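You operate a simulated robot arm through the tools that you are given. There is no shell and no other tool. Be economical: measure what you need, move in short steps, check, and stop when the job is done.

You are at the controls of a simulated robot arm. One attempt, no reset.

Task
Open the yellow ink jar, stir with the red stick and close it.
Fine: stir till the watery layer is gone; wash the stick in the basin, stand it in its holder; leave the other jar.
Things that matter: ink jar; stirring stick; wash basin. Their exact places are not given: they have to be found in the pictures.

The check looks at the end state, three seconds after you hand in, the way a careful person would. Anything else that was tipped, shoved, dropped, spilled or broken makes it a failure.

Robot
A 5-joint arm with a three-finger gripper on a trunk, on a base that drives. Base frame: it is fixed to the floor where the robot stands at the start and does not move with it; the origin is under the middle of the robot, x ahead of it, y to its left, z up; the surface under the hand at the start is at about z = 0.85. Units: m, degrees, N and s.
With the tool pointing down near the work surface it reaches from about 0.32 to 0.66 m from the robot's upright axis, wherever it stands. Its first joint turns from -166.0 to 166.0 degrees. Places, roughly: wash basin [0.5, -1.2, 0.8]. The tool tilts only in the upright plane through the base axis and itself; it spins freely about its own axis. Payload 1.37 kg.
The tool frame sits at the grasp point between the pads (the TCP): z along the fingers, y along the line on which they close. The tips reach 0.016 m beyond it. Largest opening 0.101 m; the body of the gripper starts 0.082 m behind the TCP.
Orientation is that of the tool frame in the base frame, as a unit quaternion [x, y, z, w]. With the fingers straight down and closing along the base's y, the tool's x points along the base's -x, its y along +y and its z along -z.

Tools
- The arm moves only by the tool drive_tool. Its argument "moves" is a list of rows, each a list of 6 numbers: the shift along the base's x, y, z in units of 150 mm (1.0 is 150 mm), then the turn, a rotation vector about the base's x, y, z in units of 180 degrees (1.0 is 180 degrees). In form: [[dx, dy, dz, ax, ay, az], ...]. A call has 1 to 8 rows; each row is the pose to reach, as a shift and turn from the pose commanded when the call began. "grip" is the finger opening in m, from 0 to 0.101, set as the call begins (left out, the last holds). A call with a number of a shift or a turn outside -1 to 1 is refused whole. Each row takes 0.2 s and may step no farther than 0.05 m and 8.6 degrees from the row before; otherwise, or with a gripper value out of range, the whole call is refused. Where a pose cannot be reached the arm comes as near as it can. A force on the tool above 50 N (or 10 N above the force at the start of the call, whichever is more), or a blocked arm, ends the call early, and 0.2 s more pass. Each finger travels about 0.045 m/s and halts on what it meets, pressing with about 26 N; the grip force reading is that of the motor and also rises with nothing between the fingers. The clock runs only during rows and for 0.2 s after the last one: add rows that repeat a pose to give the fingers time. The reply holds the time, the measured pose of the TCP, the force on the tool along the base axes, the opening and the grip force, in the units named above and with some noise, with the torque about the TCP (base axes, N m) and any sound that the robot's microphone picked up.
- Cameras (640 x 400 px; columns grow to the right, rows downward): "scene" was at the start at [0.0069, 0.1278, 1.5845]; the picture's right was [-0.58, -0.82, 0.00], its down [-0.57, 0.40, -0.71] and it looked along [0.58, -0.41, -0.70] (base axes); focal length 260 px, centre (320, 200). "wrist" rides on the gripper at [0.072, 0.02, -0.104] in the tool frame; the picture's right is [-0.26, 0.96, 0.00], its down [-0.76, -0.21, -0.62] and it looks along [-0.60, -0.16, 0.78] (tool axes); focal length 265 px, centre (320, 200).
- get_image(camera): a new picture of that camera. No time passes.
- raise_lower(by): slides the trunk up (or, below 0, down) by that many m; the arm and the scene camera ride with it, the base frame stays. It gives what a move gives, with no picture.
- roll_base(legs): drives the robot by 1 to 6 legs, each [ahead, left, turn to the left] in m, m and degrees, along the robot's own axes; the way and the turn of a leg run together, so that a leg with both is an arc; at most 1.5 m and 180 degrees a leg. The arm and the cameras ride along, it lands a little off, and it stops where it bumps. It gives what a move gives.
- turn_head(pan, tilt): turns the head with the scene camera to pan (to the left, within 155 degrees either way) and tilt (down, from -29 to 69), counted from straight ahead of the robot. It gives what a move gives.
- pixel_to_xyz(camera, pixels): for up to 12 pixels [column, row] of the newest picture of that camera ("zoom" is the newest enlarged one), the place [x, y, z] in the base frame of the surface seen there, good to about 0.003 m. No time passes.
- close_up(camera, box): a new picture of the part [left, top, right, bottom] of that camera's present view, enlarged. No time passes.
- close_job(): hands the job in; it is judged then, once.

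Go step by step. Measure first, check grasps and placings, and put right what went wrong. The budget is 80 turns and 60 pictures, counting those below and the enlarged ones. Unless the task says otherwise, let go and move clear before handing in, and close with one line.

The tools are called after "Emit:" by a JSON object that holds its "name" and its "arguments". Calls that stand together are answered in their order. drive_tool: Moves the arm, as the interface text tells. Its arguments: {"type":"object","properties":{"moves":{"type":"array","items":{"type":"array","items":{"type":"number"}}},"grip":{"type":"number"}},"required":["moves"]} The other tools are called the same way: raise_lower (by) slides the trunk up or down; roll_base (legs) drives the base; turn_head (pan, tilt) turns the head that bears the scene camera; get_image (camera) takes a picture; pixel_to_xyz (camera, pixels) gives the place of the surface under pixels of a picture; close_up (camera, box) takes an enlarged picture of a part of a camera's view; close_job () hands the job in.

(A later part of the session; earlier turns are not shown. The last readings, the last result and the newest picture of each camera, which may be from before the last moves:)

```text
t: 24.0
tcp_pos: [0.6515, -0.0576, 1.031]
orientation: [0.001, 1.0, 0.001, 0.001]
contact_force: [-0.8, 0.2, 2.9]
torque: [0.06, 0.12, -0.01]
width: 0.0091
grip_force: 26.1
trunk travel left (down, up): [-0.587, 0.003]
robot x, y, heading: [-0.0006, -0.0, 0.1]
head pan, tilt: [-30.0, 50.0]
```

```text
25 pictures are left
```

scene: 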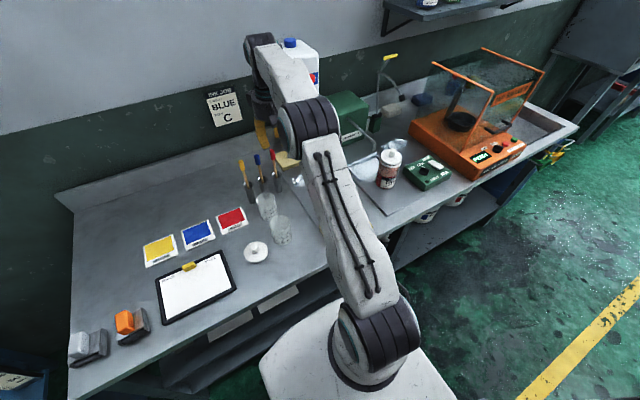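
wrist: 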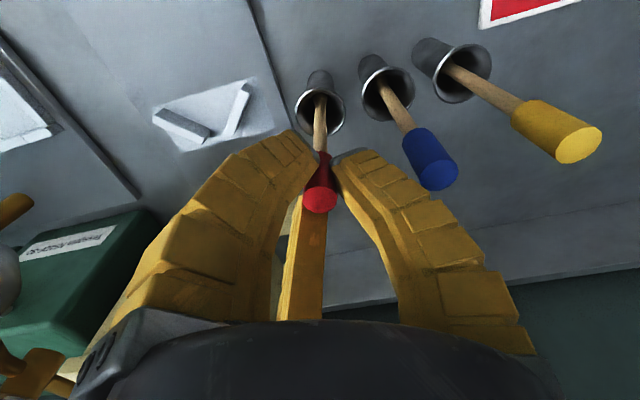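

The cap is gripped. I lift it straight up, easing back slightly in x near the top where reach runs out.

Emit:
{"name": "drive_tool", "arguments": {"moves": [[0, 0, 0.2, 0, 0, 0], [-0.01, 0, 0.35, 0, 0, 0], [-0.05, 0, 0.5, 0, 0, 0], [-0.07, 0, 0.62, 0, 0, 0], [-0.25, 0, 0.66, 0, 0, 0], [-0.5, 0, 0.7, 0, 0, 0]]}}

Emit:
{"name": "get_image", "arguments": {"camera": "scene"}}

Emit:
{"name": "get_image", "arguments": {"camera": "wrist"}}

```text
t: 25.4
tcp_pos: [0.5756, -0.0539, 1.1375]
orientation: [0.0, 1.0, 0.0, 0.002]
contact_force: [-1.0, -0.1, -0.6]
torque: [-0.01, -0.06, -0.02]
width: 0.0076
grip_force: 26.4
trunk travel left (down, up): [-0.587, 0.003]
robot x, y, heading: [0.0018, 0.0005, -0.0]
head pan, tilt: [-30.0, 50.0]
```

```text
24 pictures are left
```

scene: 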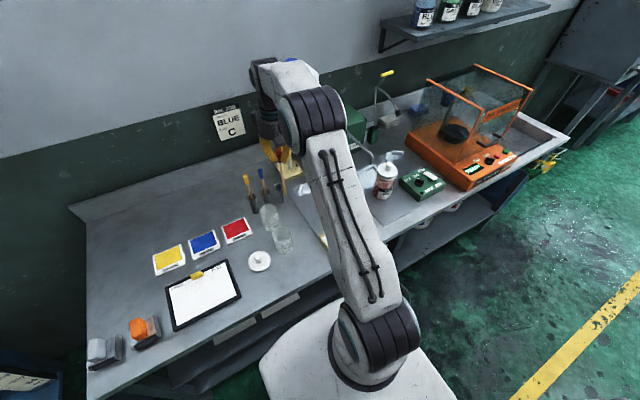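

```text
23 pictures are left
```

wrist: 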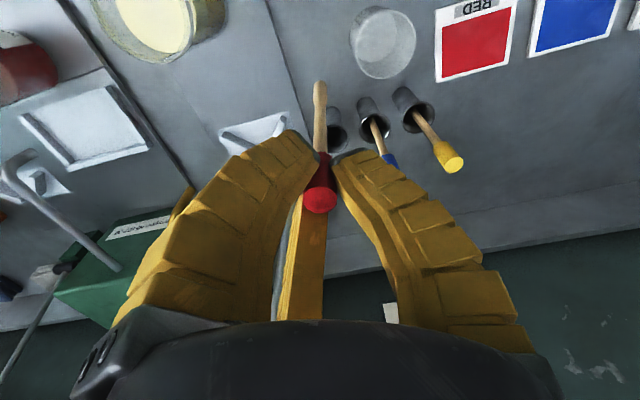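

The stick is clear and vertical (end at (320,82)). I retreat, raise, and measure the stick end and the jar mouth at (160,20).

Emit:
{"name": "pixel_to_xyz", "arguments": {"camera": "wrist", "pixels": [[320, 85], [320, 95], [320, 130]]}}

Emit:
{"name": "drive_tool", "arguments": {"moves": [[-0.25, 0, 0.1, 0, 0, 0], [-0.5, 0, 0.25, 0, 0, 0], [-0.75, 0, 0.45, 0, 0, 0], [-0.85, -0.2, 0.5, 0, 0, 0], [-0.85, -0.5, 0.5, 0, 0, 0], [-0.85, -0.78, 0.5, 0, 0, 0], [-0.85, -0.78, 0.5, 0, 0, 0]]}}

Emit:
{"name": "get_image", "arguments": {"camera": "wrist"}}

```text
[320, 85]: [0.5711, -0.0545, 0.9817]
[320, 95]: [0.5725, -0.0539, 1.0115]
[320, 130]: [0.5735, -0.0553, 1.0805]
```

```text
t: 27.0
tcp_pos: [0.4447, -0.1744, 1.2131]
orientation: [0.0, 1.0, -0.001, 0.0]
contact_force: [0.3, 0.5, 0.9]
torque: [0.0, 0.03, -0.02]
width: 0.0075
grip_force: 25.7
trunk travel left (down, up): [-0.587, 0.003]
robot x, y, heading: [0.0, 0.0015, 0.2]
head pan, tilt: [-30.0, 50.0]
```

```text
22 pictures are left
```

wrist: 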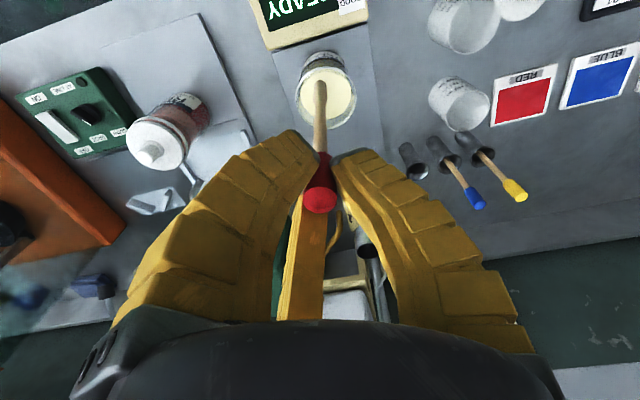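

The stick end is about 0.163 m below the TCP, now at z≈1.05. I measure the jar rim.

Emit:
{"name": "pixel_to_xyz", "arguments": {"camera": "wrist", "pixels": [[297, 97], [356, 98], [305, 75], [350, 78], [310, 120], [345, 122], [303, 92], [350, 95], [330, 127], [340, 105], [335, 88]]}}

Emit:
{"name": "close_up", "arguments": {"camera": "wrist", "box": [280, 40, 380, 140]}}

```text
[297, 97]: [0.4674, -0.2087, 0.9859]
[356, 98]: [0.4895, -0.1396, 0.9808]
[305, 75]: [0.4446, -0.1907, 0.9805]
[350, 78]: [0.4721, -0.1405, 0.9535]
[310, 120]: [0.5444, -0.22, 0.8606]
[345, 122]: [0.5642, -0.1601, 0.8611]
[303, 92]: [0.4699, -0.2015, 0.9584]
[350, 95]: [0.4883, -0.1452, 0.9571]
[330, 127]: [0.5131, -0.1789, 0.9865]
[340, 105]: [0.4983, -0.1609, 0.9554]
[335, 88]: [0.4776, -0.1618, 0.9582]
```

```text
4.00 times, centred on (330, 90) of wrist
```

zoom: 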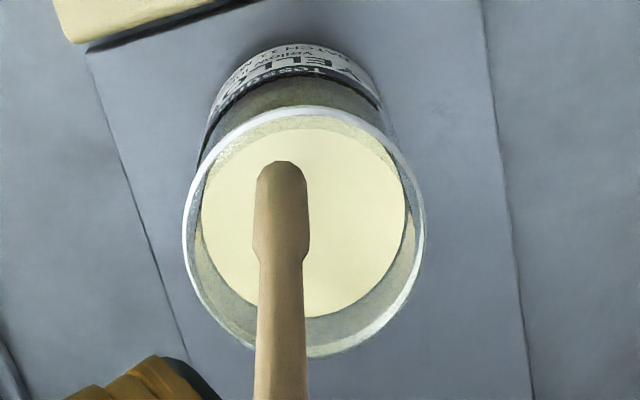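

Jar mouth centre is (0.478,-0.174), rim 0.986, liquid surface 0.957. I move over the centre and lower the stick to just above the floor of the jar.

Emit:
{"name": "drive_tool", "arguments": {"moves": [[0.11, 0.002, 0, 0, 0, 0], [0.22, 0.002, 0, 0, 0, 0], [0.22, 0.002, -0.2, 0, 0, 0], [0.22, 0.002, -0.4, 0, 0, 0], [0.22, 0.002, -0.4, 0, 0, 0]]}}

Emit:
{"name": "get_image", "arguments": {"camera": "wrist"}}

```text
t: 28.2
tcp_pos: [0.4819, -0.1723, 1.1485]
orientation: [0.0, 1.0, 0.0, 0.0]
contact_force: [0.1, -0.7, -0.7]
torque: [0.0, 0.03, -0.02]
width: 0.0079
grip_force: 26.6
trunk travel left (down, up): [-0.587, 0.003]
robot x, y, heading: [0.0026, -0.0037, 0.1]
head pan, tilt: [-30.0, 50.0]
```

```text
20 pictures are left
```

wrist: 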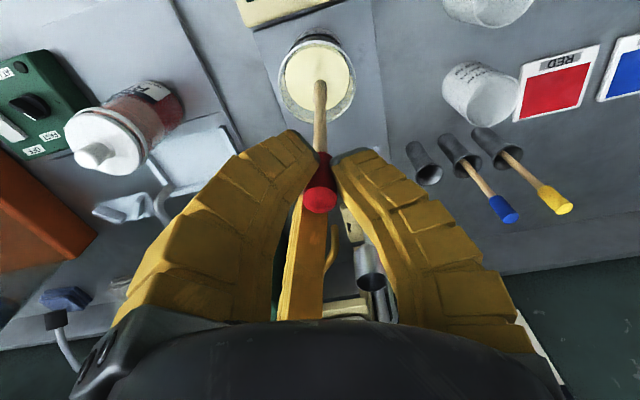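

The stick tip is centred over the liquid. I lower slowly to TCP z≈1.047.

Emit:
{"name": "drive_tool", "arguments": {"moves": [[-0.01, 0, -0.1, 0, 0, 0], [-0.015, 0, -0.2, 0, 0, 0], [-0.015, 0, -0.3, 0, 0, 0], [-0.015, 0, -0.4, 0, 0, 0], [-0.015, 0, -0.5, 0, 0, 0], [-0.015, 0, -0.6, 0, 0, 0], [-0.015, 0, -0.67, 0, 0, 0]]}}

Emit:
{"name": "drive_tool", "arguments": {"moves": [[0.05, 0, 0, 0, 0, 0], [0.09, 0, 0, 0, 0, 0], [0.06, 0.06, 0, 0, 0, 0], [0, 0.09, 0, 0, 0, 0], [-0.06, 0.06, 0, 0, 0, 0], [-0.09, 0, 0, 0, 0, 0], [-0.06, -0.06, 0, 0, 0, 0], [0, 0, 0, 0, 0, 0]]}}

Emit:
{"name": "close_up", "arguments": {"camera": "wrist", "box": [250, 0, 400, 130]}}

```text
t: 29.8
tcp_pos: [0.4782, -0.174, 1.0498]
orientation: [0.0, 1.0, 0.0, 0.0]
contact_force: [0.9, -0.5, -0.6]
torque: [-0.01, -0.01, 0.0]
width: 0.008
grip_force: 26.1
trunk travel left (down, up): [-0.587, 0.003]
robot x, y, heading: [-0.0004, 0.0012, 0.0]
head pan, tilt: [-30.0, 50.0]
```

```text
t: 31.6
tcp_pos: [0.4771, -0.1718, 1.0508]
orientation: [0.0, 1.0, 0.0, 0.0]
contact_force: [0.8, 0.0, 0.0]
torque: [-0.04, -0.01, -0.02]
width: 0.0079
grip_force: 26.5
trunk travel left (down, up): [-0.587, 0.003]
robot x, y, heading: [0.0013, 0.0031, -0.0]
head pan, tilt: [-30.0, 50.0]
```

```text
3.08 times, centred on (325, 65) of wrist
```

zoom: 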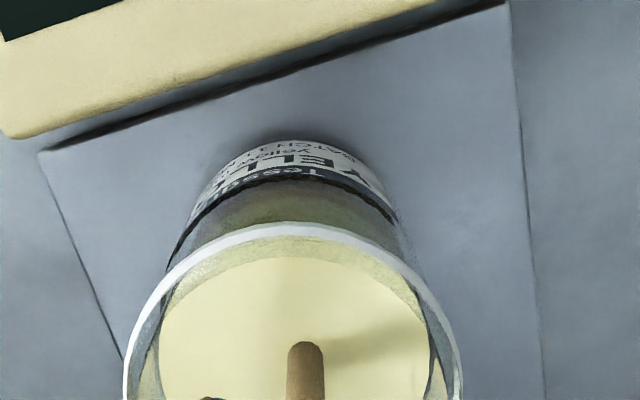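

Stirring is free of contact. I continue circles with up-and-down mixing.

Emit:
{"name": "drive_tool", "arguments": {"moves": [[0.1, 0, -0.05, 0, 0, 0], [0.07, 0.07, -0.05, 0, 0, 0], [0, 0.1, -0.05, 0, 0, 0], [-0.07, 0.07, -0.05, 0, 0, 0], [-0.1, 0, 0.1, 0, 0, 0], [-0.07, -0.07, 0.2, 0, 0, 0], [0, -0.1, 0.2, 0, 0, 0], [0.07, -0.07, 0, 0, 0, 0]]}}

Emit:
{"name": "drive_tool", "arguments": {"moves": [[0.03, 0.07, 0, 0, 0, 0], [0, 0.14, 0, 0, 0, 0], [-0.07, 0.17, 0, 0, 0, 0], [-0.14, 0.14, 0.1, 0, 0, 0], [-0.17, 0.07, 0.2, 0, 0, 0], [-0.14, 0, 0.2, 0, 0, 0], [-0.07, -0.03, 0.1, 0, 0, 0], [0, 0, 0, 0, 0, 0]]}}

Emit:
{"name": "drive_tool", "arguments": {"moves": [[0.03, 0.07, 0, 0, 0, 0], [0, 0.14, 0, 0, 0, 0], [-0.07, 0.17, 0, 0, 0, 0], [-0.14, 0.14, 0, 0, 0, 0], [-0.17, 0.07, 0, 0, 0, 0], [-0.14, 0, 0, 0, 0, 0], [-0.07, -0.03, 0, 0, 0, 0], [0, 0, 0, 0, 0, 0]]}}

Emit:
{"name": "drive_tool", "arguments": {"moves": [[0.03, 0.07, 0, 0, 0, 0], [0, 0.14, 0, 0, 0, 0], [-0.07, 0.17, 0, 0, 0, 0], [-0.14, 0.14, 0.2, 0, 0, 0], [-0.17, 0.07, 0.2, 0, 0, 0], [-0.14, 0, 0.2, 0, 0, 0], [-0.07, -0.03, 0.2, 0, 0, 0], [0, 0, 0, 0, 0, 0]]}}

Emit:
{"name": "close_up", "arguments": {"camera": "wrist", "box": [250, 0, 400, 130]}}

```text
t: 33.4
tcp_pos: [0.488, -0.1834, 1.0508]
orientation: [0.001, 1.0, 0.0, 0.0]
contact_force: [-0.5, 0.5, 0.0]
torque: [-0.05, -0.01, 0.02]
width: 0.0077
grip_force: 25.7
trunk travel left (down, up): [-0.587, 0.003]
robot x, y, heading: [0.0007, 0.0003, 0.1]
head pan, tilt: [-30.0, 50.0]
```

```text
t: 35.2
tcp_pos: [0.4889, -0.1839, 1.0485]
orientation: [0.001, 1.0, -0.001, 0.0]
contact_force: [0.2, 0.7, 0.1]
torque: [0.03, 0.02, -0.03]
width: 0.0078
grip_force: 26.2
trunk travel left (down, up): [-0.587, 0.003]
robot x, y, heading: [-0.001, -0.0009, -0.1]
head pan, tilt: [-30.0, 50.0]
```

```text
t: 37.0
tcp_pos: [0.4873, -0.1838, 1.0504]
orientation: [0.0, 1.0, 0.0, 0.0]
contact_force: [0.1, 0.2, -0.9]
torque: [0.0, -0.01, -0.02]
width: 0.0077
grip_force: 25.8
trunk travel left (down, up): [-0.587, 0.003]
robot x, y, heading: [-0.0022, 0.0001, 0.0]
head pan, tilt: [-30.0, 50.0]
```

```text
t: 38.8
tcp_pos: [0.488, -0.1858, 1.0489]
orientation: [0.0, 1.0, 0.001, 0.0]
contact_force: [-0.3, -0.9, 0.4]
torque: [0.01, 0.03, 0.02]
width: 0.0077
grip_force: 26.2
trunk travel left (down, up): [-0.587, 0.003]
robot x, y, heading: [0.0031, 0.0024, -0.1]
head pan, tilt: [-30.0, 50.0]
```

```text
3.08 times, centred on (325, 65) of wrist
```

zoom: 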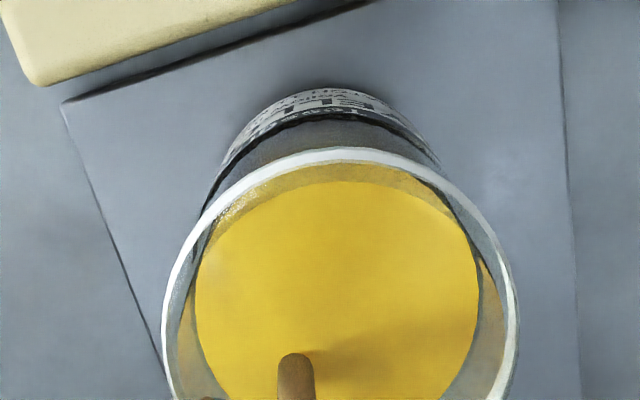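

The surface has turned from pale to full yellow. A couple more rounds to make sure it no longer changes, then check the side of the jar.

Emit:
{"name": "drive_tool", "arguments": {"moves": [[0.03, 0.07, -0.04, 0, 0, 0], [0, 0.14, -0.04, 0, 0, 0], [-0.07, 0.17, -0.04, 0, 0, 0], [-0.14, 0.14, -0.04, 0, 0, 0], [-0.17, 0.07, -0.04, 0, 0, 0], [-0.14, 0, -0.04, 0, 0, 0], [-0.07, -0.03, 0, 0, 0, 0], [0, 0, 0, 0, 0, 0]]}}

Emit:
{"name": "drive_tool", "arguments": {"moves": [[0.03, 0.07, 0, 0, 0, 0], [0, 0.14, 0, 0, 0, 0], [-0.07, 0.17, 0, 0, 0, 0], [-0.14, 0.14, 0.2, 0, 0, 0], [-0.17, 0.07, 0.2, 0, 0, 0], [-0.14, 0, 0.2, 0, 0, 0], [-0.07, -0.03, 0.2, 0, 0, 0], [0, 0, 0, 0, 0, 0]]}}

Emit:
{"name": "drive_tool", "arguments": {"moves": [[0.03, 0.07, 0, 0, 0, 0], [0, 0.14, 0, 0, 0, 0], [-0.07, 0.17, 0, 0, 0, 0], [-0.14, 0.14, 0, 0, 0, 0], [-0.17, 0.07, 0, 0, 0, 0], [-0.14, 0, 0, 0, 0, 0], [-0.07, -0.03, 0, 0, 0, 0], [-0.07, 0.07, 0, 0, 0, 0]]}}

Emit:
{"name": "turn_head", "arguments": {"pan": -8, "tilt": 55}}

Emit:
{"name": "get_image", "arguments": {"camera": "scene"}}

Emit:
{"name": "close_up", "arguments": {"camera": "wrist", "box": [250, 0, 400, 130]}}

```text
t: 40.6
tcp_pos: [0.4868, -0.1856, 1.0513]
orientation: [0.0, 1.0, 0.0, -0.001]
contact_force: [0.2, -0.3, -0.6]
torque: [0.01, 0.02, -0.01]
width: 0.0081
grip_force: 25.6
trunk travel left (down, up): [-0.587, 0.003]
robot x, y, heading: [0.0006, 0.0014, -0.0]
head pan, tilt: [-30.0, 50.0]
```

```text
t: 42.4
tcp_pos: [0.4916, -0.1835, 1.0501]
orientation: [0.0, 1.0, 0.0, 0.0]
contact_force: [0.1, -0.2, 0.4]
torque: [0.02, 0.03, -0.03]
width: 0.0077
grip_force: 26.2
trunk travel left (down, up): [-0.587, 0.003]
robot x, y, heading: [0.0015, -0.0036, 0.0]
head pan, tilt: [-30.0, 50.0]
```

```text
t: 44.2
tcp_pos: [0.4768, -0.1729, 1.0507]
orientation: [0.0, 1.0, 0.0, 0.0]
contact_force: [0.2, 0.3, 0.5]
torque: [-0.01, 0.04, -0.01]
width: 0.0077
grip_force: 26.0
trunk travel left (down, up): [-0.587, 0.003]
robot x, y, heading: [0.0011, 0.0008, -0.1]
head pan, tilt: [-30.0, 50.0]
```

```text
t: 45.0
tcp_pos: [0.4784, -0.1746, 1.0496]
orientation: [-0.001, 1.0, 0.0, 0.0]
contact_force: [-1.1, -0.6, 0.1]
torque: [-0.02, 0.0, 0.02]
width: 0.0078
grip_force: 26.1
trunk travel left (down, up): [-0.587, 0.003]
robot x, y, heading: [-0.0031, -0.0007, -0.1]
head pan, tilt: [-8.0, 55.0]
```

```text
17 pictures are left
```

scene: 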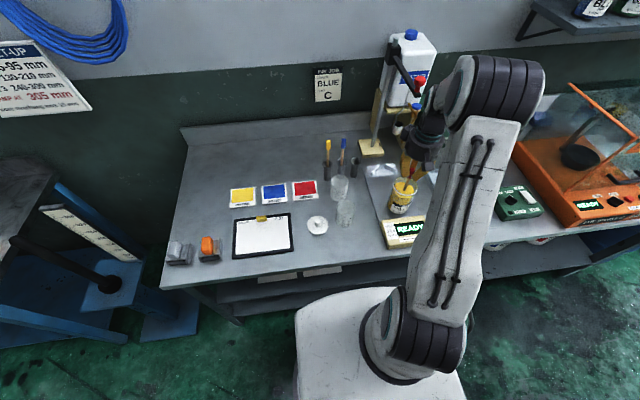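

```text
3.08 times, centred on (325, 65) of wrist
```

zoom: 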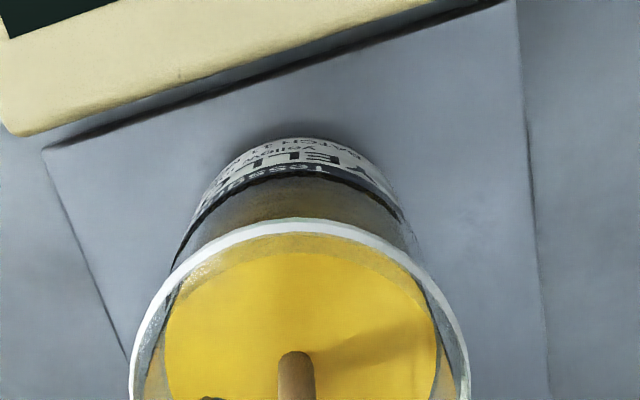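

Emit:
{"name": "close_up", "arguments": {"camera": "scene", "box": [370, 160, 440, 230]}}

```text
5.71 times, centred on (405, 195) of scene
```

zoom: 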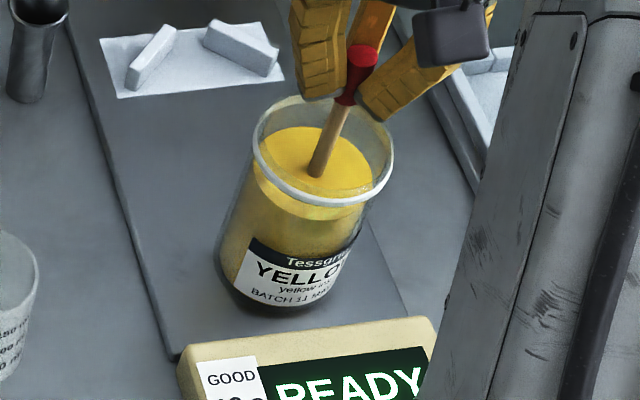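

The ink is a uniform yellow, no watery layer. I raise the stick tip just above the liquid and let it drain inside the jar.

Emit:
{"name": "drive_tool", "arguments": {"moves": [[0, 0, 0.15, 0, 0, 0], [0, 0, 0.3, 0, 0, 0], [0, 0, 0.45, 0, 0, 0], [0, 0, 0.55, 0, 0, 0], [0, 0, 0.58, 0, 0, 0], [0, 0, 0.58, 0, 0, 0], [0, 0, 0.58, 0, 0, 0], [0, 0, 0.58, 0, 0, 0]]}}

Emit:
{"name": "drive_tool", "arguments": {"moves": [[0, 0, 0, 0, 0, 0], [0, 0, 0, 0, 0, 0], [0, 0, 0, 0, 0, 0], [0, 0, 0, 0, 0, 0], [0, 0, 0, 0, 0, 0], [0, 0, 0, 0, 0, 0], [0, 0, 0, 0, 0, 0], [0, 0, 0, 0, 0, 0]]}}

Emit:
{"name": "drive_tool", "arguments": {"moves": [[0, 0, 0, 0, 0, 0], [0, 0, 0, 0, 0, 0], [0, 0, 0, 0, 0, 0], [0, 0, 0, 0, 0, 0], [0, 0, 0, 0, 0, 0], [0, 0, 0, 0, 0, 0], [0, 0, 0, 0, 0, 0], [0, 0, 0.05, 0, 0, 0]]}}

Emit:
{"name": "close_up", "arguments": {"camera": "wrist", "box": [250, 20, 400, 220]}}

```text
t: 46.8
tcp_pos: [0.4783, -0.1746, 1.1365]
orientation: [0.001, 1.0, 0.0, 0.001]
contact_force: [-0.2, 0.5, -0.3]
torque: [-0.02, -0.04, 0.0]
width: 0.0078
grip_force: 26.3
trunk travel left (down, up): [-0.587, 0.003]
robot x, y, heading: [0.0019, -0.0005, 0.1]
head pan, tilt: [-8.0, 55.0]
```

```text
t: 48.6
tcp_pos: [0.4788, -0.1739, 1.1377]
orientation: [0.001, 1.0, 0.0, 0.0]
contact_force: [0.3, 0.5, -1.2]
torque: [0.02, 0.0, 0.01]
width: 0.0078
grip_force: 26.2
trunk travel left (down, up): [-0.587, 0.003]
robot x, y, heading: [0.0014, -0.0001, -0.1]
head pan, tilt: [-8.0, 55.0]
```

```text
t: 50.4
tcp_pos: [0.477, -0.1723, 1.1452]
orientation: [0.001, 1.0, 0.0, 0.0]
contact_force: [-1.0, 0.2, -0.1]
torque: [0.03, -0.01, 0.04]
width: 0.0077
grip_force: 26.2
trunk travel left (down, up): [-0.587, 0.003]
robot x, y, heading: [0.0009, -0.0009, -0.1]
head pan, tilt: [-8.0, 55.0]
```

```text
2.00 times, centred on (325, 120) of wrist
```

zoom: 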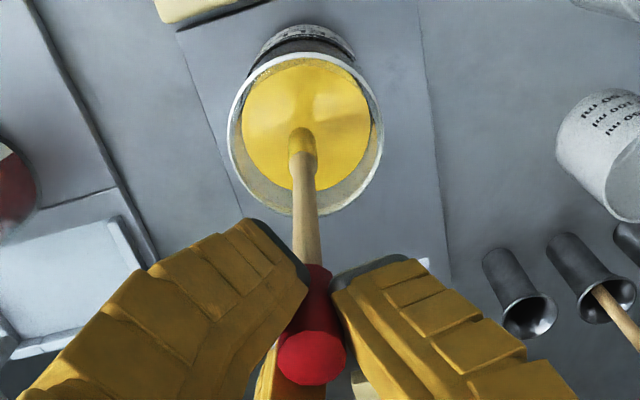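

The stick end is coated but shows no drop. I wait a bit longer over the jar, then raise and retract toward the robot.

Emit:
{"name": "drive_tool", "arguments": {"moves": [[0, 0, 0, 0, 0, 0], [0, 0, 0, 0, 0, 0], [0, 0, 0, 0, 0, 0], [0, 0, 0, 0, 0, 0], [0, 0, 0, 0, 0, 0], [0, 0, 0, 0, 0, 0], [0, 0, 0, 0, 0, 0], [0, 0, 0, 0, 0, 0]]}}

Emit:
{"name": "drive_tool", "arguments": {"moves": [[0, 0, 0, 0, 0, 0], [0, 0, 0, 0, 0, 0], [0, 0, 0, 0, 0, 0], [0, 0, 0, 0, 0, 0], [0, 0, 0, 0, 0, 0], [0, 0, 0, 0, 0, 0], [0, 0, 0, 0, 0, 0], [0, 0, 0, 0, 0, 0]]}}

Emit:
{"name": "drive_tool", "arguments": {"moves": [[0, 0, 0.2, 0, 0, 0], [0, 0, 0.4, 0, 0, 0], [0, 0, 0.55, 0, 0, 0], [-0.2, 0, 0.6, 0, 0, 0], [-0.45, 0, 0.6, 0, 0, 0], [-0.7, 0, 0.6, 0, 0, 0], [-0.7, 0, 0.6, 0, 0, 0]]}}

```text
t: 52.2
tcp_pos: [0.4774, -0.174, 1.1453]
orientation: [0.0, 1.0, 0.0, 0.001]
contact_force: [0.2, 1.1, -1.0]
torque: [0.0, 0.01, 0.0]
width: 0.0078
grip_force: 25.6
trunk travel left (down, up): [-0.587, 0.003]
robot x, y, heading: [0.0013, 0.0004, 0.2]
head pan, tilt: [-8.0, 55.0]
```

```text
t: 54.0
tcp_pos: [0.4785, -0.1731, 1.1451]
orientation: [0.0, 1.0, 0.0, 0.0]
contact_force: [-0.1, -0.3, -0.9]
torque: [-0.03, 0.02, -0.01]
width: 0.008
grip_force: 25.5
trunk travel left (down, up): [-0.587, 0.003]
robot x, y, heading: [0.0026, 0.0008, -0.1]
head pan, tilt: [-8.0, 55.0]
```

```text
t: 55.6
tcp_pos: [0.3717, -0.1734, 1.2353]
orientation: [0.0, 1.0, 0.0, -0.001]
contact_force: [0.2, 0.4, -0.1]
torque: [0.0, -0.01, 0.01]
width: 0.0078
grip_force: 26.1
trunk travel left (down, up): [-0.587, 0.003]
robot x, y, heading: [0.0017, 0.0005, -0.0]
head pan, tilt: [-8.0, 55.0]
```

Retracted, stick end at z≈1.07. I back off, slide right to the basin side, and look.

Emit:
{"name": "roll_base", "arguments": {"legs": [[-0.25, 0, 0], [0, -1.1, 0]]}}

Emit:
{"name": "turn_head", "arguments": {"pan": -5, "tilt": 40}}

Emit:
{"name": "get_image", "arguments": {"camera": "scene"}}

```text
t: 62.7
tcp_pos: [0.1067, -1.2726, 1.2351]
orientation: [0.005, 1.0, 0.0, 0.0]
contact_force: [-0.1, 0.3, 0.1]
torque: [-0.02, -0.01, 0.0]
width: 0.0081
grip_force: 26.0
trunk travel left (down, up): [-0.587, 0.003]
robot x, y, heading: [-0.2649, -1.0921, -0.4]
head pan, tilt: [-8.0, 55.0]
```

```text
t: 63.5
tcp_pos: [0.108, -1.2722, 1.2355]
orientation: [0.005, 1.0, 0.0, 0.0]
contact_force: [-0.2, -0.3, 0.3]
torque: [-0.02, -0.02, 0.0]
width: 0.0079
grip_force: 25.7
trunk travel left (down, up): [-0.587, 0.003]
robot x, y, heading: [-0.2632, -1.0978, -0.6]
head pan, tilt: [-5.0, 40.0]
```

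```text
13 pictures are left
```

scene: 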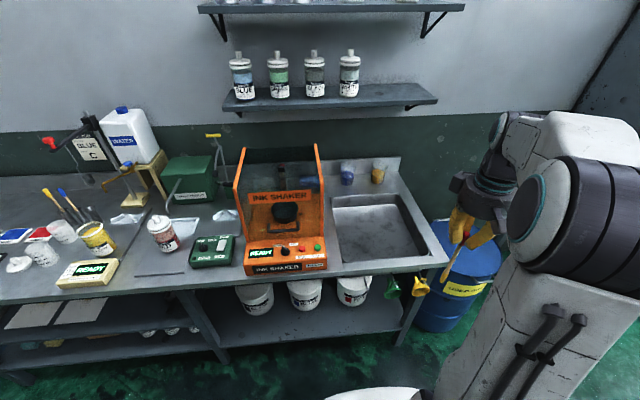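

The basin is at (378,230), right of the shaker. I zoom in and measure it.

Emit:
{"name": "close_up", "arguments": {"camera": "scene", "box": [310, 140, 470, 300]}}

Emit:
{"name": "pixel_to_xyz", "arguments": {"camera": "scene", "pixels": [[380, 230], [345, 250], [410, 250], [395, 205], [345, 205], [425, 245], [380, 268], [345, 268], [320, 180], [322, 255], [375, 175], [440, 258]]}}

```text
2.50 times, centred on (390, 220) of scene
```

zoom: 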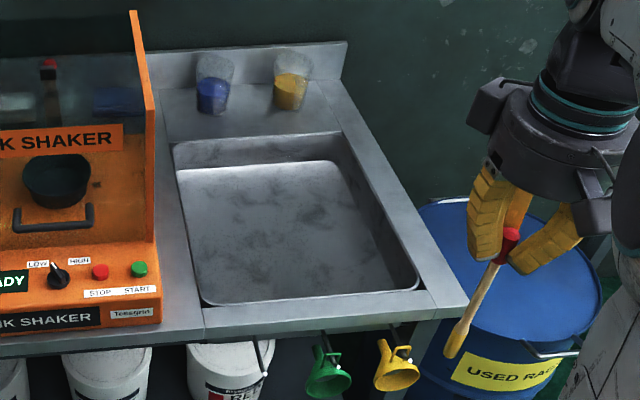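

```text
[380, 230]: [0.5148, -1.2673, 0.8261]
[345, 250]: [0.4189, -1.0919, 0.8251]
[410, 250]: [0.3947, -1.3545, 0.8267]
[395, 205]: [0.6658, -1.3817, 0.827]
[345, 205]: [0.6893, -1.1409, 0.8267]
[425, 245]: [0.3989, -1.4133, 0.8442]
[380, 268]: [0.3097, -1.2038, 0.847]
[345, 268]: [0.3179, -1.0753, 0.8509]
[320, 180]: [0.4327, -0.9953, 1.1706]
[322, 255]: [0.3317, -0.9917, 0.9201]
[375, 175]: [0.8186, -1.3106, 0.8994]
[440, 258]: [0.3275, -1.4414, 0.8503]
```

The basin holds water with its surface at z≈0.826, spanning x 0.35–0.72, y −1.06 to −1.42. I drive ahead, slightly right, keeping clear of the shaker.

Emit:
{"name": "roll_base", "arguments": {"legs": [[0, -0.06, 0], [0.25, 0, 0]]}}

Emit:
{"name": "drive_tool", "arguments": {"moves": [[0.3, 0.15, 0, 0, 0, 0], [0.6, 0.3, 0, 0, 0, 0], [0.85, 0.4, 0, 0, 0, 0], [0.85, 0.4, -0.3, 0, 0, 0], [0.85, 0.4, -0.6, 0, 0, 0], [0.85, 0.4, -0.9, 0, 0, 0]]}}

Emit:
{"name": "get_image", "arguments": {"camera": "wrist"}}

```text
t: 65.8
tcp_pos: [0.3524, -1.3383, 1.2341]
orientation: [0.009, 1.0, 0.001, 0.0]
contact_force: [-0.3, 1.0, -0.6]
torque: [0.04, 0.01, -0.02]
width: 0.0079
grip_force: 26.1
trunk travel left (down, up): [-0.587, 0.003]
robot x, y, heading: [-0.0119, -1.1549, -0.7]
head pan, tilt: [-5.0, 40.0]
```

```text
refused: row 1 steps farther than a row can; nothing moved
```

```text
11 pictures are left
```

wrist: 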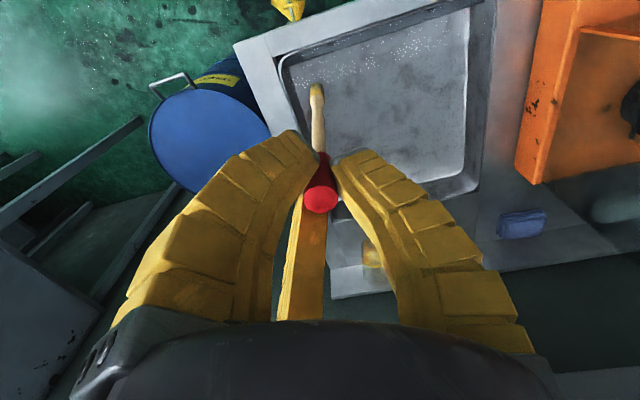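

The stick is over the basin's near corner. Same motion with shorter steps, then lower toward the water.

Emit:
{"name": "drive_tool", "arguments": {"moves": [[0.26, 0.13, 0, 0, 0, 0], [0.52, 0.26, 0, 0, 0, 0], [0.78, 0.39, 0, 0, 0, 0], [0.85, 0.45, -0.25, 0, 0, 0], [0.85, 0.45, -0.55, 0, 0, 0], [0.85, 0.45, -0.85, 0, 0, 0], [0.85, 0.45, -1, 0, 0, 0]]}}

Emit:
{"name": "drive_tool", "arguments": {"moves": [[0, 0, -0.25, 0, 0, 0], [0, 0, -0.45, 0, 0, 0], [0, 0, -0.55, 0, 0, 0], [0, 0, -0.63, 0, 0, 0], [0, 0, -0.63, 0, 0, 0]]}}

```text
t: 67.5
tcp_pos: [0.4793, -1.2723, 1.0855]
orientation: [0.009, 1.0, -0.001, 0.0]
contact_force: [0.6, -0.2, -0.9]
torque: [-0.01, -0.01, 0.04]
width: 0.0077
grip_force: 25.5
trunk travel left (down, up): [-0.587, 0.003]
robot x, y, heading: [-0.0162, -1.1572, -1.1]
head pan, tilt: [-5.0, 40.0]
```

```text
t: 68.7
tcp_pos: [0.4766, -1.268, 0.9901]
orientation: [0.008, 1.0, 0.0, 0.0]
contact_force: [0.2, -0.3, -0.8]
torque: [0.0, 0.03, -0.02]
width: 0.008
grip_force: 25.9
trunk travel left (down, up): [-0.587, 0.003]
robot x, y, heading: [-0.0192, -1.1576, -0.9]
head pan, tilt: [-5.0, 40.0]
```

Tip is now about at the surface. I creep down in small steps to tell water from floor.

Emit:
{"name": "drive_tool", "arguments": {"moves": [[0, 0, -0.05, 0, 0, 0], [0, 0, -0.1, 0, 0, 0], [0, 0, -0.1, 0, 0, 0]]}}

Emit:
{"name": "drive_tool", "arguments": {"moves": [[0, 0, -0.05, 0, 0, 0], [0, 0, -0.1, 0, 0, 0], [0, 0, -0.1, 0, 0, 0]]}}

Emit:
{"name": "close_up", "arguments": {"camera": "scene", "box": [310, 140, 470, 300]}}

```text
t: 69.5
tcp_pos: [0.4783, -1.2695, 0.9747]
orientation: [0.009, 1.0, 0.0, 0.0]
contact_force: [-0.3, 0.3, 0.1]
torque: [0.02, 0.0, -0.01]
width: 0.008
grip_force: 26.3
trunk travel left (down, up): [-0.587, 0.003]
robot x, y, heading: [-0.0199, -1.1605, -0.9]
head pan, tilt: [-5.0, 40.0]
```

```text
t: 70.2
tcp_pos: [0.4791, -1.2701, 0.9611]
orientation: [0.008, 1.0, 0.001, 0.0]
contact_force: [-0.3, 0.6, -0.8]
torque: [0.02, -0.01, 0.0]
width: 0.0082
grip_force: 25.6
trunk travel left (down, up): [-0.587, 0.003]
robot x, y, heading: [-0.0147, -1.1571, -1.0]
head pan, tilt: [-5.0, 40.0]
```

```text
2.50 times, centred on (390, 220) of scene
```

zoom: 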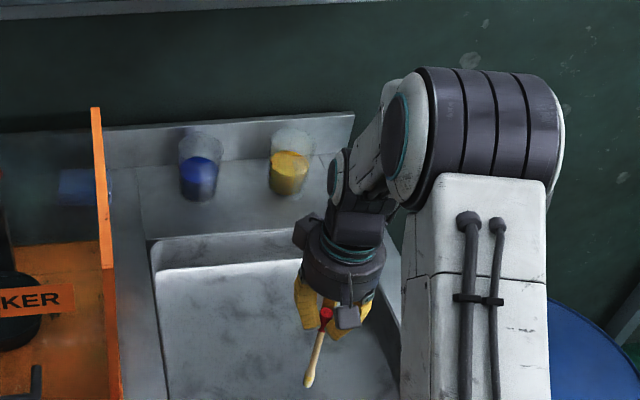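

No contact force down to TCP 0.961. I check where the visible stick end and the surface next to it are.

Emit:
{"name": "pixel_to_xyz", "arguments": {"camera": "zoom", "pixels": [[309, 383], [314, 360], [320, 335], [270, 380], [290, 390], [200, 300]]}}

Emit:
{"name": "close_up", "arguments": {"camera": "wrist", "box": [260, 30, 380, 220]}}

```text
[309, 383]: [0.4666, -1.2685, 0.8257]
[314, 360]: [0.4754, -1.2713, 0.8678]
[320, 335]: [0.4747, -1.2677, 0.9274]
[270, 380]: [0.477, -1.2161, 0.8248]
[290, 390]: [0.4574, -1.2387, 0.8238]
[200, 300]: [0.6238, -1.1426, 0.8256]
```

```text
2.11 times, centred on (320, 125) of wrist
```

zoom: 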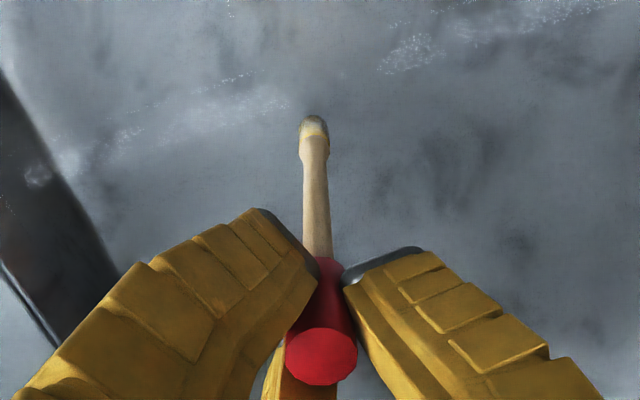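

The end is under water and losing colour; a yellow band remains just above. I go deeper step by step and swish.

Emit:
{"name": "drive_tool", "arguments": {"moves": [[0, 0, -0.05, 0, 0, 0], [0, 0, -0.1, 0, 0, 0], [0, 0, -0.1, 0, 0, 0]]}}

Emit:
{"name": "drive_tool", "arguments": {"moves": [[0, 0, -0.05, 0, 0, 0], [0, 0, -0.1, 0, 0, 0], [0, 0, -0.1, 0, 0, 0]]}}

```text
t: 71.0
tcp_pos: [0.4808, -1.2693, 0.9457]
orientation: [0.009, 1.0, 0.0, 0.001]
contact_force: [0.1, 0.5, 0.0]
torque: [0.0, 0.01, -0.01]
width: 0.0083
grip_force: 25.5
trunk travel left (down, up): [-0.587, 0.003]
robot x, y, heading: [-0.0171, -1.164, -1.0]
head pan, tilt: [-5.0, 40.0]
```

```text
t: 71.8
tcp_pos: [0.478, -1.2715, 0.9298]
orientation: [0.009, 1.0, 0.001, 0.0]
contact_force: [-0.4, -0.6, -1.1]
torque: [-0.01, 0.03, 0.01]
width: 0.0081
grip_force: 25.9
trunk travel left (down, up): [-0.587, 0.003]
robot x, y, heading: [-0.0167, -1.1553, -0.9]
head pan, tilt: [-5.0, 40.0]
```

Still free. One more step down, then swish back and forth.

Emit:
{"name": "drive_tool", "arguments": {"moves": [[0, 0, -0.05, 0, 0, 0], [0, 0, -0.1, 0, 0, 0], [0, 0, -0.1, 0, 0, 0]]}}

Emit:
{"name": "drive_tool", "arguments": {"moves": [[0.15, 0, 0.05, 0, 0, 0], [0.1, 0.15, 0.05, 0, 0, 0], [-0.05, 0.2, 0.05, 0, 0, 0], [-0.2, 0.1, 0.05, 0, 0, 0], [-0.2, -0.05, 0.05, 0, 0, 0], [-0.05, -0.15, 0.05, 0, 0, 0], [0.1, -0.1, 0.05, 0, 0, 0], [0, 0, 0.05, 0, 0, 0]]}}

Emit:
{"name": "drive_tool", "arguments": {"moves": [[0.15, 0, 0.1, 0, 0, 0], [0.1, 0.15, 0, 0, 0, 0], [-0.05, 0.2, 0.1, 0, 0, 0], [-0.2, 0.1, 0, 0, 0, 0], [-0.2, -0.05, 0.1, 0, 0, 0], [-0.05, -0.15, 0, 0, 0, 0], [0.1, -0.1, 0.1, 0, 0, 0], [0, 0, 0, 0, 0, 0]]}}

Emit:
{"name": "drive_tool", "arguments": {"moves": [[0.15, 0, 0, 0, 0, 0], [0.1, 0.15, 0, 0, 0, 0], [-0.05, 0.2, 0, 0, 0, 0], [-0.2, 0.1, 0, 0, 0, 0], [-0.2, -0.05, 0, 0, 0, 0], [-0.05, -0.15, 0, 0, 0, 0], [0.1, -0.1, 0, 0, 0, 0], [0, 0, 0, 0, 0, 0]]}}

Emit:
{"name": "drive_tool", "arguments": {"moves": [[0, 0, 0.15, 0, 0, 0], [0, 0, 0.3, 0, 0, 0], [0, 0, 0.45, 0, 0, 0], [0, 0, 0.6, 0, 0, 0], [0, 0, 0.7, 0, 0, 0], [0, 0, 0.7, 0, 0, 0], [0, 0, 0.7, 0, 0, 0]]}}

Emit:
{"name": "close_up", "arguments": {"camera": "wrist", "box": [260, 30, 380, 220]}}

```text
t: 72.7
tcp_pos: [0.4782, -1.2714, 0.9169]
orientation: [0.009, 1.0, -0.001, 0.002]
contact_force: [2.0, 1.0, 27.5]
torque: [0.06, -0.22, 0.02]
width: 0.0218
grip_force: 26.4
trunk travel left (down, up): [-0.587, 0.003]
robot x, y, heading: [-0.0178, -1.1612, -1.0]
head pan, tilt: [-5.0, 40.0]
```

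```text
t: 74.5
tcp_pos: [0.4769, -1.269, 0.9224]
orientation: [0.009, 1.0, 0.0, 0.0]
contact_force: [0.2, 0.2, -0.1]
torque: [-0.01, -0.02, 0.0]
width: 0.0082
grip_force: 26.0
trunk travel left (down, up): [-0.587, 0.003]
robot x, y, heading: [-0.0142, -1.1541, -1.0]
head pan, tilt: [-5.0, 40.0]
```

```text
t: 76.2
tcp_pos: [0.4792, -1.2728, 0.9233]
orientation: [0.009, 1.0, 0.001, -0.001]
contact_force: [-0.1, 1.1, 0.6]
torque: [-0.03, 0.0, -0.04]
width: 0.0079
grip_force: 25.8
trunk travel left (down, up): [-0.587, 0.003]
robot x, y, heading: [-0.0173, -1.1573, -1.3]
head pan, tilt: [-5.0, 40.0]
```

```text
t: 78.0
tcp_pos: [0.4811, -1.2699, 0.9231]
orientation: [0.009, 1.0, 0.0, 0.0]
contact_force: [-0.4, 0.4, 0.2]
torque: [-0.02, -0.02, -0.04]
width: 0.0081
grip_force: 25.4
trunk travel left (down, up): [-0.587, 0.003]
robot x, y, heading: [-0.019, -1.1578, -1.1]
head pan, tilt: [-5.0, 40.0]
```

```text
t: 79.7
tcp_pos: [0.4792, -1.2718, 1.0284]
orientation: [0.008, 1.0, 0.0, 0.0]
contact_force: [0.9, -0.1, 0.2]
torque: [0.0, -0.02, 0.04]
width: 0.0077
grip_force: 25.4
trunk travel left (down, up): [-0.587, 0.003]
robot x, y, heading: [-0.017, -1.1609, -0.8]
head pan, tilt: [-5.0, 40.0]
```

```text
2.11 times, centred on (320, 125) of wrist
```

zoom: 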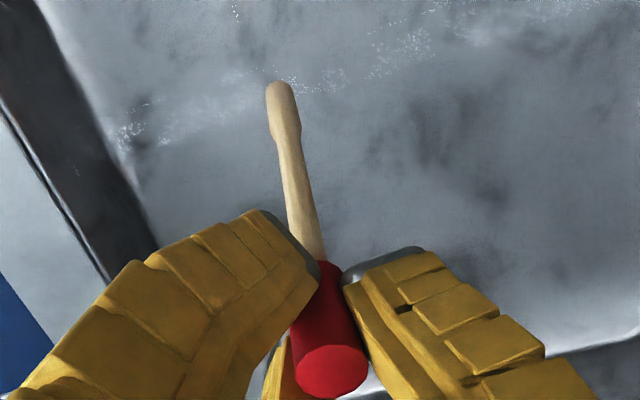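

The stick is clean wood again, but touching the basin floor tilted it in the grip. I measure the tilt and let it drip here.

Emit:
{"name": "pixel_to_xyz", "arguments": {"camera": "zoom", "pixels": [[281, 88], [281, 100], [286, 130], [298, 185], [310, 240], [328, 300], [332, 370]]}}

Emit:
{"name": "drive_tool", "arguments": {"moves": [[0, 0, 0, 0, 0, 0], [0, 0, 0, 0, 0, 0], [0, 0, 0, 0, 0, 0], [0, 0, 0, 0, 0, 0], [0, 0, 0, 0, 0, 0], [0, 0, 0, 0, 0, 0], [0, 0, 0, 0, 0, 0], [0, 0, 0, 0, 0, 0]]}}

Emit:
{"name": "drive_tool", "arguments": {"moves": [[0, 0, 0, 0, 0, 0], [0, 0, 0, 0, 0, 0], [0, 0, 0, 0, 0, 0], [0, 0, 0, 0, 0, 0], [0, 0, 0, 0, 0, 0], [0, 0, 0, 0, 0, 0], [0, 0, 0, 0, 0, 0], [0, 0, 0, 0, 0, 0]]}}

```text
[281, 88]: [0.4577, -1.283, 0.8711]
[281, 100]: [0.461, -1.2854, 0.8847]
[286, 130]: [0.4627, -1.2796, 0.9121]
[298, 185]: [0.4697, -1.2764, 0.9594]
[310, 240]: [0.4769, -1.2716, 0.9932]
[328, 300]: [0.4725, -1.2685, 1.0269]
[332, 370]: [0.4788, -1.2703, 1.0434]
```

```text
t: 81.5
tcp_pos: [0.4784, -1.2727, 1.0272]
orientation: [0.008, 1.0, 0.0, 0.0]
contact_force: [0.4, -0.1, -1.1]
torque: [-0.04, -0.01, 0.03]
width: 0.0079
grip_force: 26.4
trunk travel left (down, up): [-0.587, 0.003]
robot x, y, heading: [-0.0182, -1.1574, -1.1]
head pan, tilt: [-5.0, 40.0]
```

```text
t: 83.2
tcp_pos: [0.4795, -1.271, 1.0263]
orientation: [0.008, 1.0, -0.001, -0.001]
contact_force: [0.5, 0.2, 0.3]
torque: [0.0, 0.01, -0.04]
width: 0.008
grip_force: 25.6
trunk travel left (down, up): [-0.587, 0.003]
robot x, y, heading: [-0.0184, -1.1574, -1.0]
head pan, tilt: [-5.0, 40.0]
```

Tilt is about 6° in x and 4.6° in y, which I can mostly correct with the tool. I lift, retract, and drive back to the first station.

Emit:
{"name": "drive_tool", "arguments": {"moves": [[0, 0, 0.3, 0, 0, 0], [0, 0, 0.6, 0, 0, 0], [0, 0, 0.9, 0, 0, 0], [-0.25, 0, 1, 0, 0, 0], [-0.5, 0, 1, 0, 0, 0], [-0.8, 0, 1, 0, 0, 0], [-0.8, 0, 1, 0, 0, 0]]}}

Emit:
{"name": "roll_base", "arguments": {"legs": [[-0.25, 0, 0], [0, 1.157, 1.0]]}}

```text
t: 84.8
tcp_pos: [0.3586, -1.2686, 1.1767]
orientation: [0.009, 1.0, 0.001, 0.0]
contact_force: [0.5, 0.1, -0.1]
torque: [0.03, 0.02, -0.02]
width: 0.0081
grip_force: 26.1
trunk travel left (down, up): [-0.587, 0.003]
robot x, y, heading: [-0.0166, -1.1577, -0.9]
head pan, tilt: [-5.0, 40.0]
```

```text
t: 92.2
tcp_pos: [0.1538, -0.1171, 1.1773]
orientation: [0.026, 1.0, 0.0, -0.001]
contact_force: [0.7, 1.1, -0.7]
torque: [-0.02, -0.02, -0.04]
width: 0.0078
grip_force: 25.7
trunk travel left (down, up): [-0.587, 0.003]
robot x, y, heading: [-0.2169, 0.0061, -3.1]
head pan, tilt: [-5.0, 40.0]
```

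Back at y≈0 with heading −3.1°. I correct heading, centre and raise the tool, then drive ahead.

Emit:
{"name": "roll_base", "arguments": {"legs": [[0, 0, 3.1]]}}

Emit:
{"name": "drive_tool", "arguments": {"moves": [[0, 0.2, 0.2, 0, 0, 0], [0, 0.45, 0.4, 0, 0, 0], [0, 0.6, 0.4, 0, 0, 0]]}}

Emit:
{"name": "roll_base", "arguments": {"legs": [[0.245, 0, 0]]}}

```text
t: 93.0
tcp_pos: [0.1593, -0.0962, 1.1774]
orientation: [-0.001, 1.0, 0.0, 0.001]
contact_force: [-0.4, 0.2, -0.1]
torque: [0.02, -0.02, -0.03]
width: 0.008
grip_force: 25.9
trunk travel left (down, up): [-0.587, 0.003]
robot x, y, heading: [-0.2188, 0.0057, 0.1]
head pan, tilt: [-5.0, 40.0]
```

```text
t: 93.8
tcp_pos: [0.1603, -0.0043, 1.2376]
orientation: [0.0, 1.0, 0.0, -0.001]
contact_force: [0.2, -0.1, 0.2]
torque: [-0.04, 0.01, 0.01]
width: 0.0079
grip_force: 26.1
trunk travel left (down, up): [-0.587, 0.003]
robot x, y, heading: [-0.2171, 0.0034, 0.0]
head pan, tilt: [-5.0, 40.0]
```

```text
t: 95.6
tcp_pos: [0.4058, -0.0085, 1.2384]
orientation: [0.005, 1.0, 0.0, -0.001]
contact_force: [0.5, -1.0, -0.4]
torque: [0.0, 0.06, -0.04]
width: 0.008
grip_force: 25.7
trunk travel left (down, up): [-0.587, 0.003]
robot x, y, heading: [0.0238, 0.0039, -0.2]
head pan, tilt: [-5.0, 40.0]
```

At the station, facing straight. I spin the tool −36° so the stick's lean falls in the arm's plane, then tilt 7.8° to bring it upright.

Emit:
{"name": "drive_tool", "arguments": {"moves": [[0, 0, 0, 0, 0, -0.04], [0, 0, 0, 0, 0, -0.08], [0, 0, 0, 0, 0, -0.12], [0, 0, 0, 0, 0, -0.16], [0, 0, 0, 0, 0, -0.2], [0, 0, 0, 0, 0, -0.2]]}}

Emit:
{"name": "drive_tool", "arguments": {"moves": [[0, 0, 0, 0, -0.022, 0], [0, 0, 0, 0, -0.043, 0], [0.3, 0, 0, 0, -0.043, 0], [0.6, 0, 0, 0, -0.043, 0], [0.9, -0.1, -0.1, 0, -0.043, 0], [1, -0.2, -0.3, 0, -0.043, 0], [1, -0.3, -0.45, 0, -0.043, 0], [1, -0.3, -0.45, 0, -0.043, 0]]}}

Emit:
{"name": "get_image", "arguments": {"camera": "wrist"}}

```text
t: 97.0
tcp_pos: [0.4047, -0.0095, 1.2389]
orientation: [0.313, 0.95, 0.001, 0.0]
contact_force: [0.3, 0.4, 0.1]
torque: [0.01, -0.01, 0.0]
width: 0.008
grip_force: 26.3
trunk travel left (down, up): [-0.587, 0.003]
robot x, y, heading: [0.0253, 0.0068, -0.4]
head pan, tilt: [-5.0, 40.0]
```

```text
t: 98.8
tcp_pos: [0.5545, -0.0528, 1.1721]
orientation: [0.311, 0.948, 0.013, 0.066]
contact_force: [0.2, 0.9, -0.3]
torque: [0.03, 0.02, 0.04]
width: 0.0082
grip_force: 26.1
trunk travel left (down, up): [-0.587, 0.003]
robot x, y, heading: [0.023, 0.0066, -0.5]
head pan, tilt: [-5.0, 40.0]
```

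```text
7 pictures are left
```

wrist: 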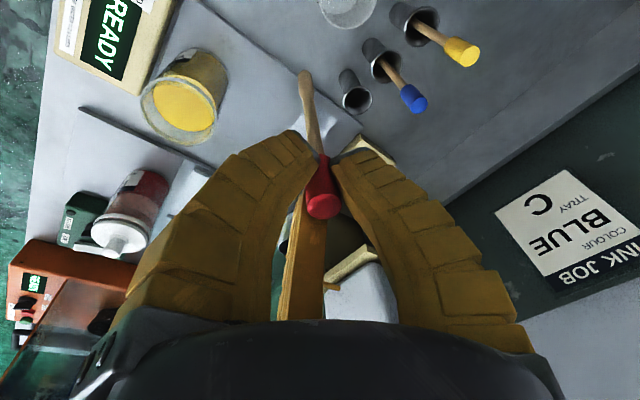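

The stick end is at (304,73) and the empty holder rim at (357,98). I measure both.

Emit:
{"name": "pixel_to_xyz", "arguments": {"camera": "wrist", "pixels": [[304, 75], [305, 85], [309, 110], [315, 140], [321, 175], [322, 200], [343, 100], [371, 100], [357, 87], [356, 110], [410, 98], [412, 95]]}}

```text
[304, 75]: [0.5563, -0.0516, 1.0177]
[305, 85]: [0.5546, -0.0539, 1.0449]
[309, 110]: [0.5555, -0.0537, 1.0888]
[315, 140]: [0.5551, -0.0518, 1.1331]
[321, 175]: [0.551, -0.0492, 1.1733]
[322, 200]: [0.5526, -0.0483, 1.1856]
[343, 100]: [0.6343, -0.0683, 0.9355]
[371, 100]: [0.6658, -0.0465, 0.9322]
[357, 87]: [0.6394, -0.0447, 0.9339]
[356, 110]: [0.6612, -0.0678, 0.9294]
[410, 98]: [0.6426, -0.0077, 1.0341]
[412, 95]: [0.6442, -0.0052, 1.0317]
```

The stick is now upright and its axis sits on the TCP. Holder centre is (0.650,-0.057); I move over it and lower to just above the rim.

Emit:
{"name": "drive_tool", "arguments": {"moves": [[0.2, -0.01, 0, 0, 0, 0], [0.4, -0.02, 0, 0, 0, 0], [0.625, -0.028, 0, 0, 0, 0], [0.625, -0.028, -0.2, 0, 0, 0], [0.625, -0.028, -0.45, 0, 0, 0], [0.625, -0.028, -0.45, 0, 0, 0]]}}

Emit:
{"name": "close_up", "arguments": {"camera": "wrist", "box": [250, 30, 400, 190]}}

```text
t: 100.2
tcp_pos: [0.6471, -0.0561, 1.1019]
orientation: [0.312, 0.948, 0.015, 0.066]
contact_force: [-0.6, 0.1, 0.4]
torque: [-0.02, 0.0, 0.03]
width: 0.0078
grip_force: 26.0
trunk travel left (down, up): [-0.587, 0.003]
robot x, y, heading: [0.0243, 0.0069, -0.6]
head pan, tilt: [-5.0, 40.0]
```

```text
2.50 times, centred on (325, 110) of wrist
```

zoom: 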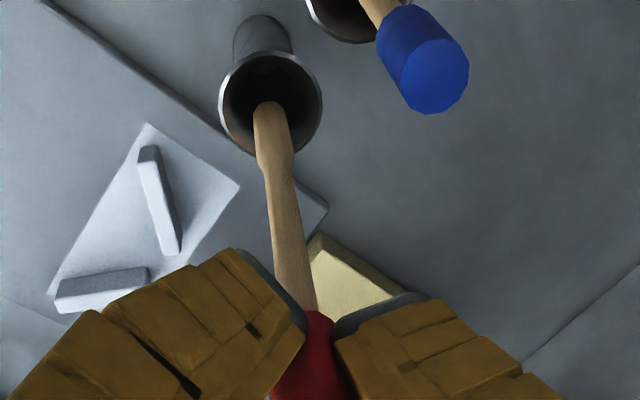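

The end is centred over the rim. I lower into the holder slowly.

Emit:
{"name": "drive_tool", "arguments": {"moves": [[0, 0, -0.1, 0, 0, 0], [0, 0, -0.2, 0, 0, 0], [0, 0, -0.3, 0, 0, 0], [0, 0, -0.4, 0, 0, 0], [0, 0, -0.46, 0, 0, 0], [0, 0, -0.46, 0, 0, 0]]}}

Emit:
{"name": "drive_tool", "arguments": {"moves": [[0, 0, -0.03, 0, 0, 0], [0, 0, -0.03, 0, 0, 0]]}}

```text
t: 101.6
tcp_pos: [0.6482, -0.0568, 1.035]
orientation: [0.311, 0.948, 0.014, 0.066]
contact_force: [-0.5, -0.5, -1.1]
torque: [-0.01, 0.0, -0.01]
width: 0.0081
grip_force: 25.6
trunk travel left (down, up): [-0.587, 0.003]
robot x, y, heading: [0.0234, 0.0065, -0.4]
head pan, tilt: [-5.0, 40.0]
```

```text
t: 102.2
tcp_pos: [0.6499, -0.0561, 1.0311]
orientation: [0.312, 0.948, 0.015, 0.065]
contact_force: [0.3, -0.5, 0.2]
torque: [0.04, 0.0, -0.02]
width: 0.008
grip_force: 26.2
trunk travel left (down, up): [-0.587, 0.003]
robot x, y, heading: [0.0267, 0.0053, -0.4]
head pan, tilt: [-5.0, 40.0]
```

Emit:
{"name": "drive_tool", "arguments": {"moves": [[0, 0, -0.03, 0, 0, 0], [0, 0, -0.03, 0, 0, 0]]}}

Emit:
{"name": "drive_tool", "arguments": {"moves": [[0, 0, -0.02, 0, 0, 0], [0, 0, -0.02, 0, 0, 0]]}}

```text
t: 102.8
tcp_pos: [0.6477, -0.0563, 1.0268]
orientation: [0.311, 0.948, 0.014, 0.067]
contact_force: [-1.4, -1.3, 3.9]
torque: [-0.06, -0.03, -0.02]
width: 0.0093
grip_force: 26.0
trunk travel left (down, up): [-0.587, 0.003]
robot x, y, heading: [0.0289, 0.0077, -0.5]
head pan, tilt: [-5.0, 40.0]
```

```text
t: 103.4
tcp_pos: [0.6487, -0.0567, 1.0244]
orientation: [0.313, 0.947, 0.014, 0.068]
contact_force: [1.6, -0.6, 14.7]
torque: [-0.04, -0.29, -0.02]
width: 0.0124
grip_force: 26.4
trunk travel left (down, up): [-0.587, 0.003]
robot x, y, heading: [0.0233, 0.0059, -0.3]
head pan, tilt: [-5.0, 40.0]
```

Contact with the holder floor (3.9 → 14.7 N). I ease up 3 mm, open, and rise.

Emit:
{"name": "drive_tool", "arguments": {"moves": [[0, 0, 0.02, 0, 0, 0], [0, 0, 0.02, 0, 0, 0], [0, 0, 0.02, 0, 0, 0], [0, 0, 0.02, 0, 0, 0]], "grip": 0.042}}

Emit:
{"name": "drive_tool", "arguments": {"moves": [[0, 0, 0.12, 0, 0, 0], [0, 0, 0.3, 0, 0, 0], [-0.02, 0, 0.5, 0, 0, 0], [-0.15, 0, 0.6, 0, 0, 0], [-0.4, 0, 0.65, 0, 0, 0], [-0.4, 0, 0.65, 0, 0, 0]]}}

Emit:
{"name": "get_image", "arguments": {"camera": "wrist"}}

```text
t: 104.4
tcp_pos: [0.6482, -0.057, 1.0249]
orientation: [0.313, 0.947, 0.014, 0.065]
contact_force: [-0.3, 0.1, 0.8]
torque: [0.01, 0.01, -0.01]
width: 0.0462
grip_force: 3.5
trunk travel left (down, up): [-0.587, 0.003]
robot x, y, heading: [0.0275, 0.0063, -0.1]
head pan, tilt: [-5.0, 40.0]
```

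```text
t: 105.8
tcp_pos: [0.5873, -0.0575, 1.1231]
orientation: [0.312, 0.948, 0.013, 0.066]
contact_force: [-0.5, 0.7, 0.3]
torque: [0.01, 0.02, 0.01]
width: 0.0463
grip_force: 3.4
trunk travel left (down, up): [-0.587, 0.003]
robot x, y, heading: [0.024, 0.0061, -0.4]
head pan, tilt: [-5.0, 40.0]
```

```text
5 pictures are left
```

wrist: 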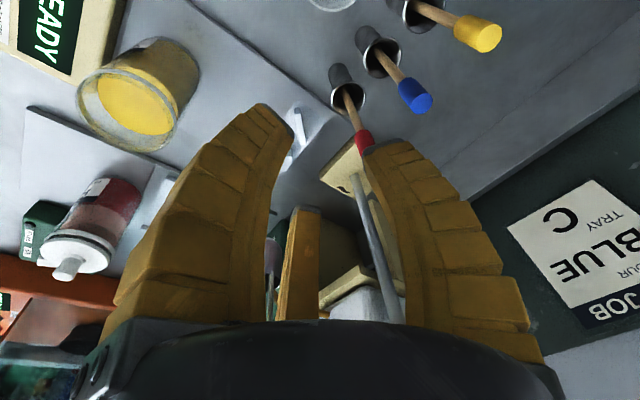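

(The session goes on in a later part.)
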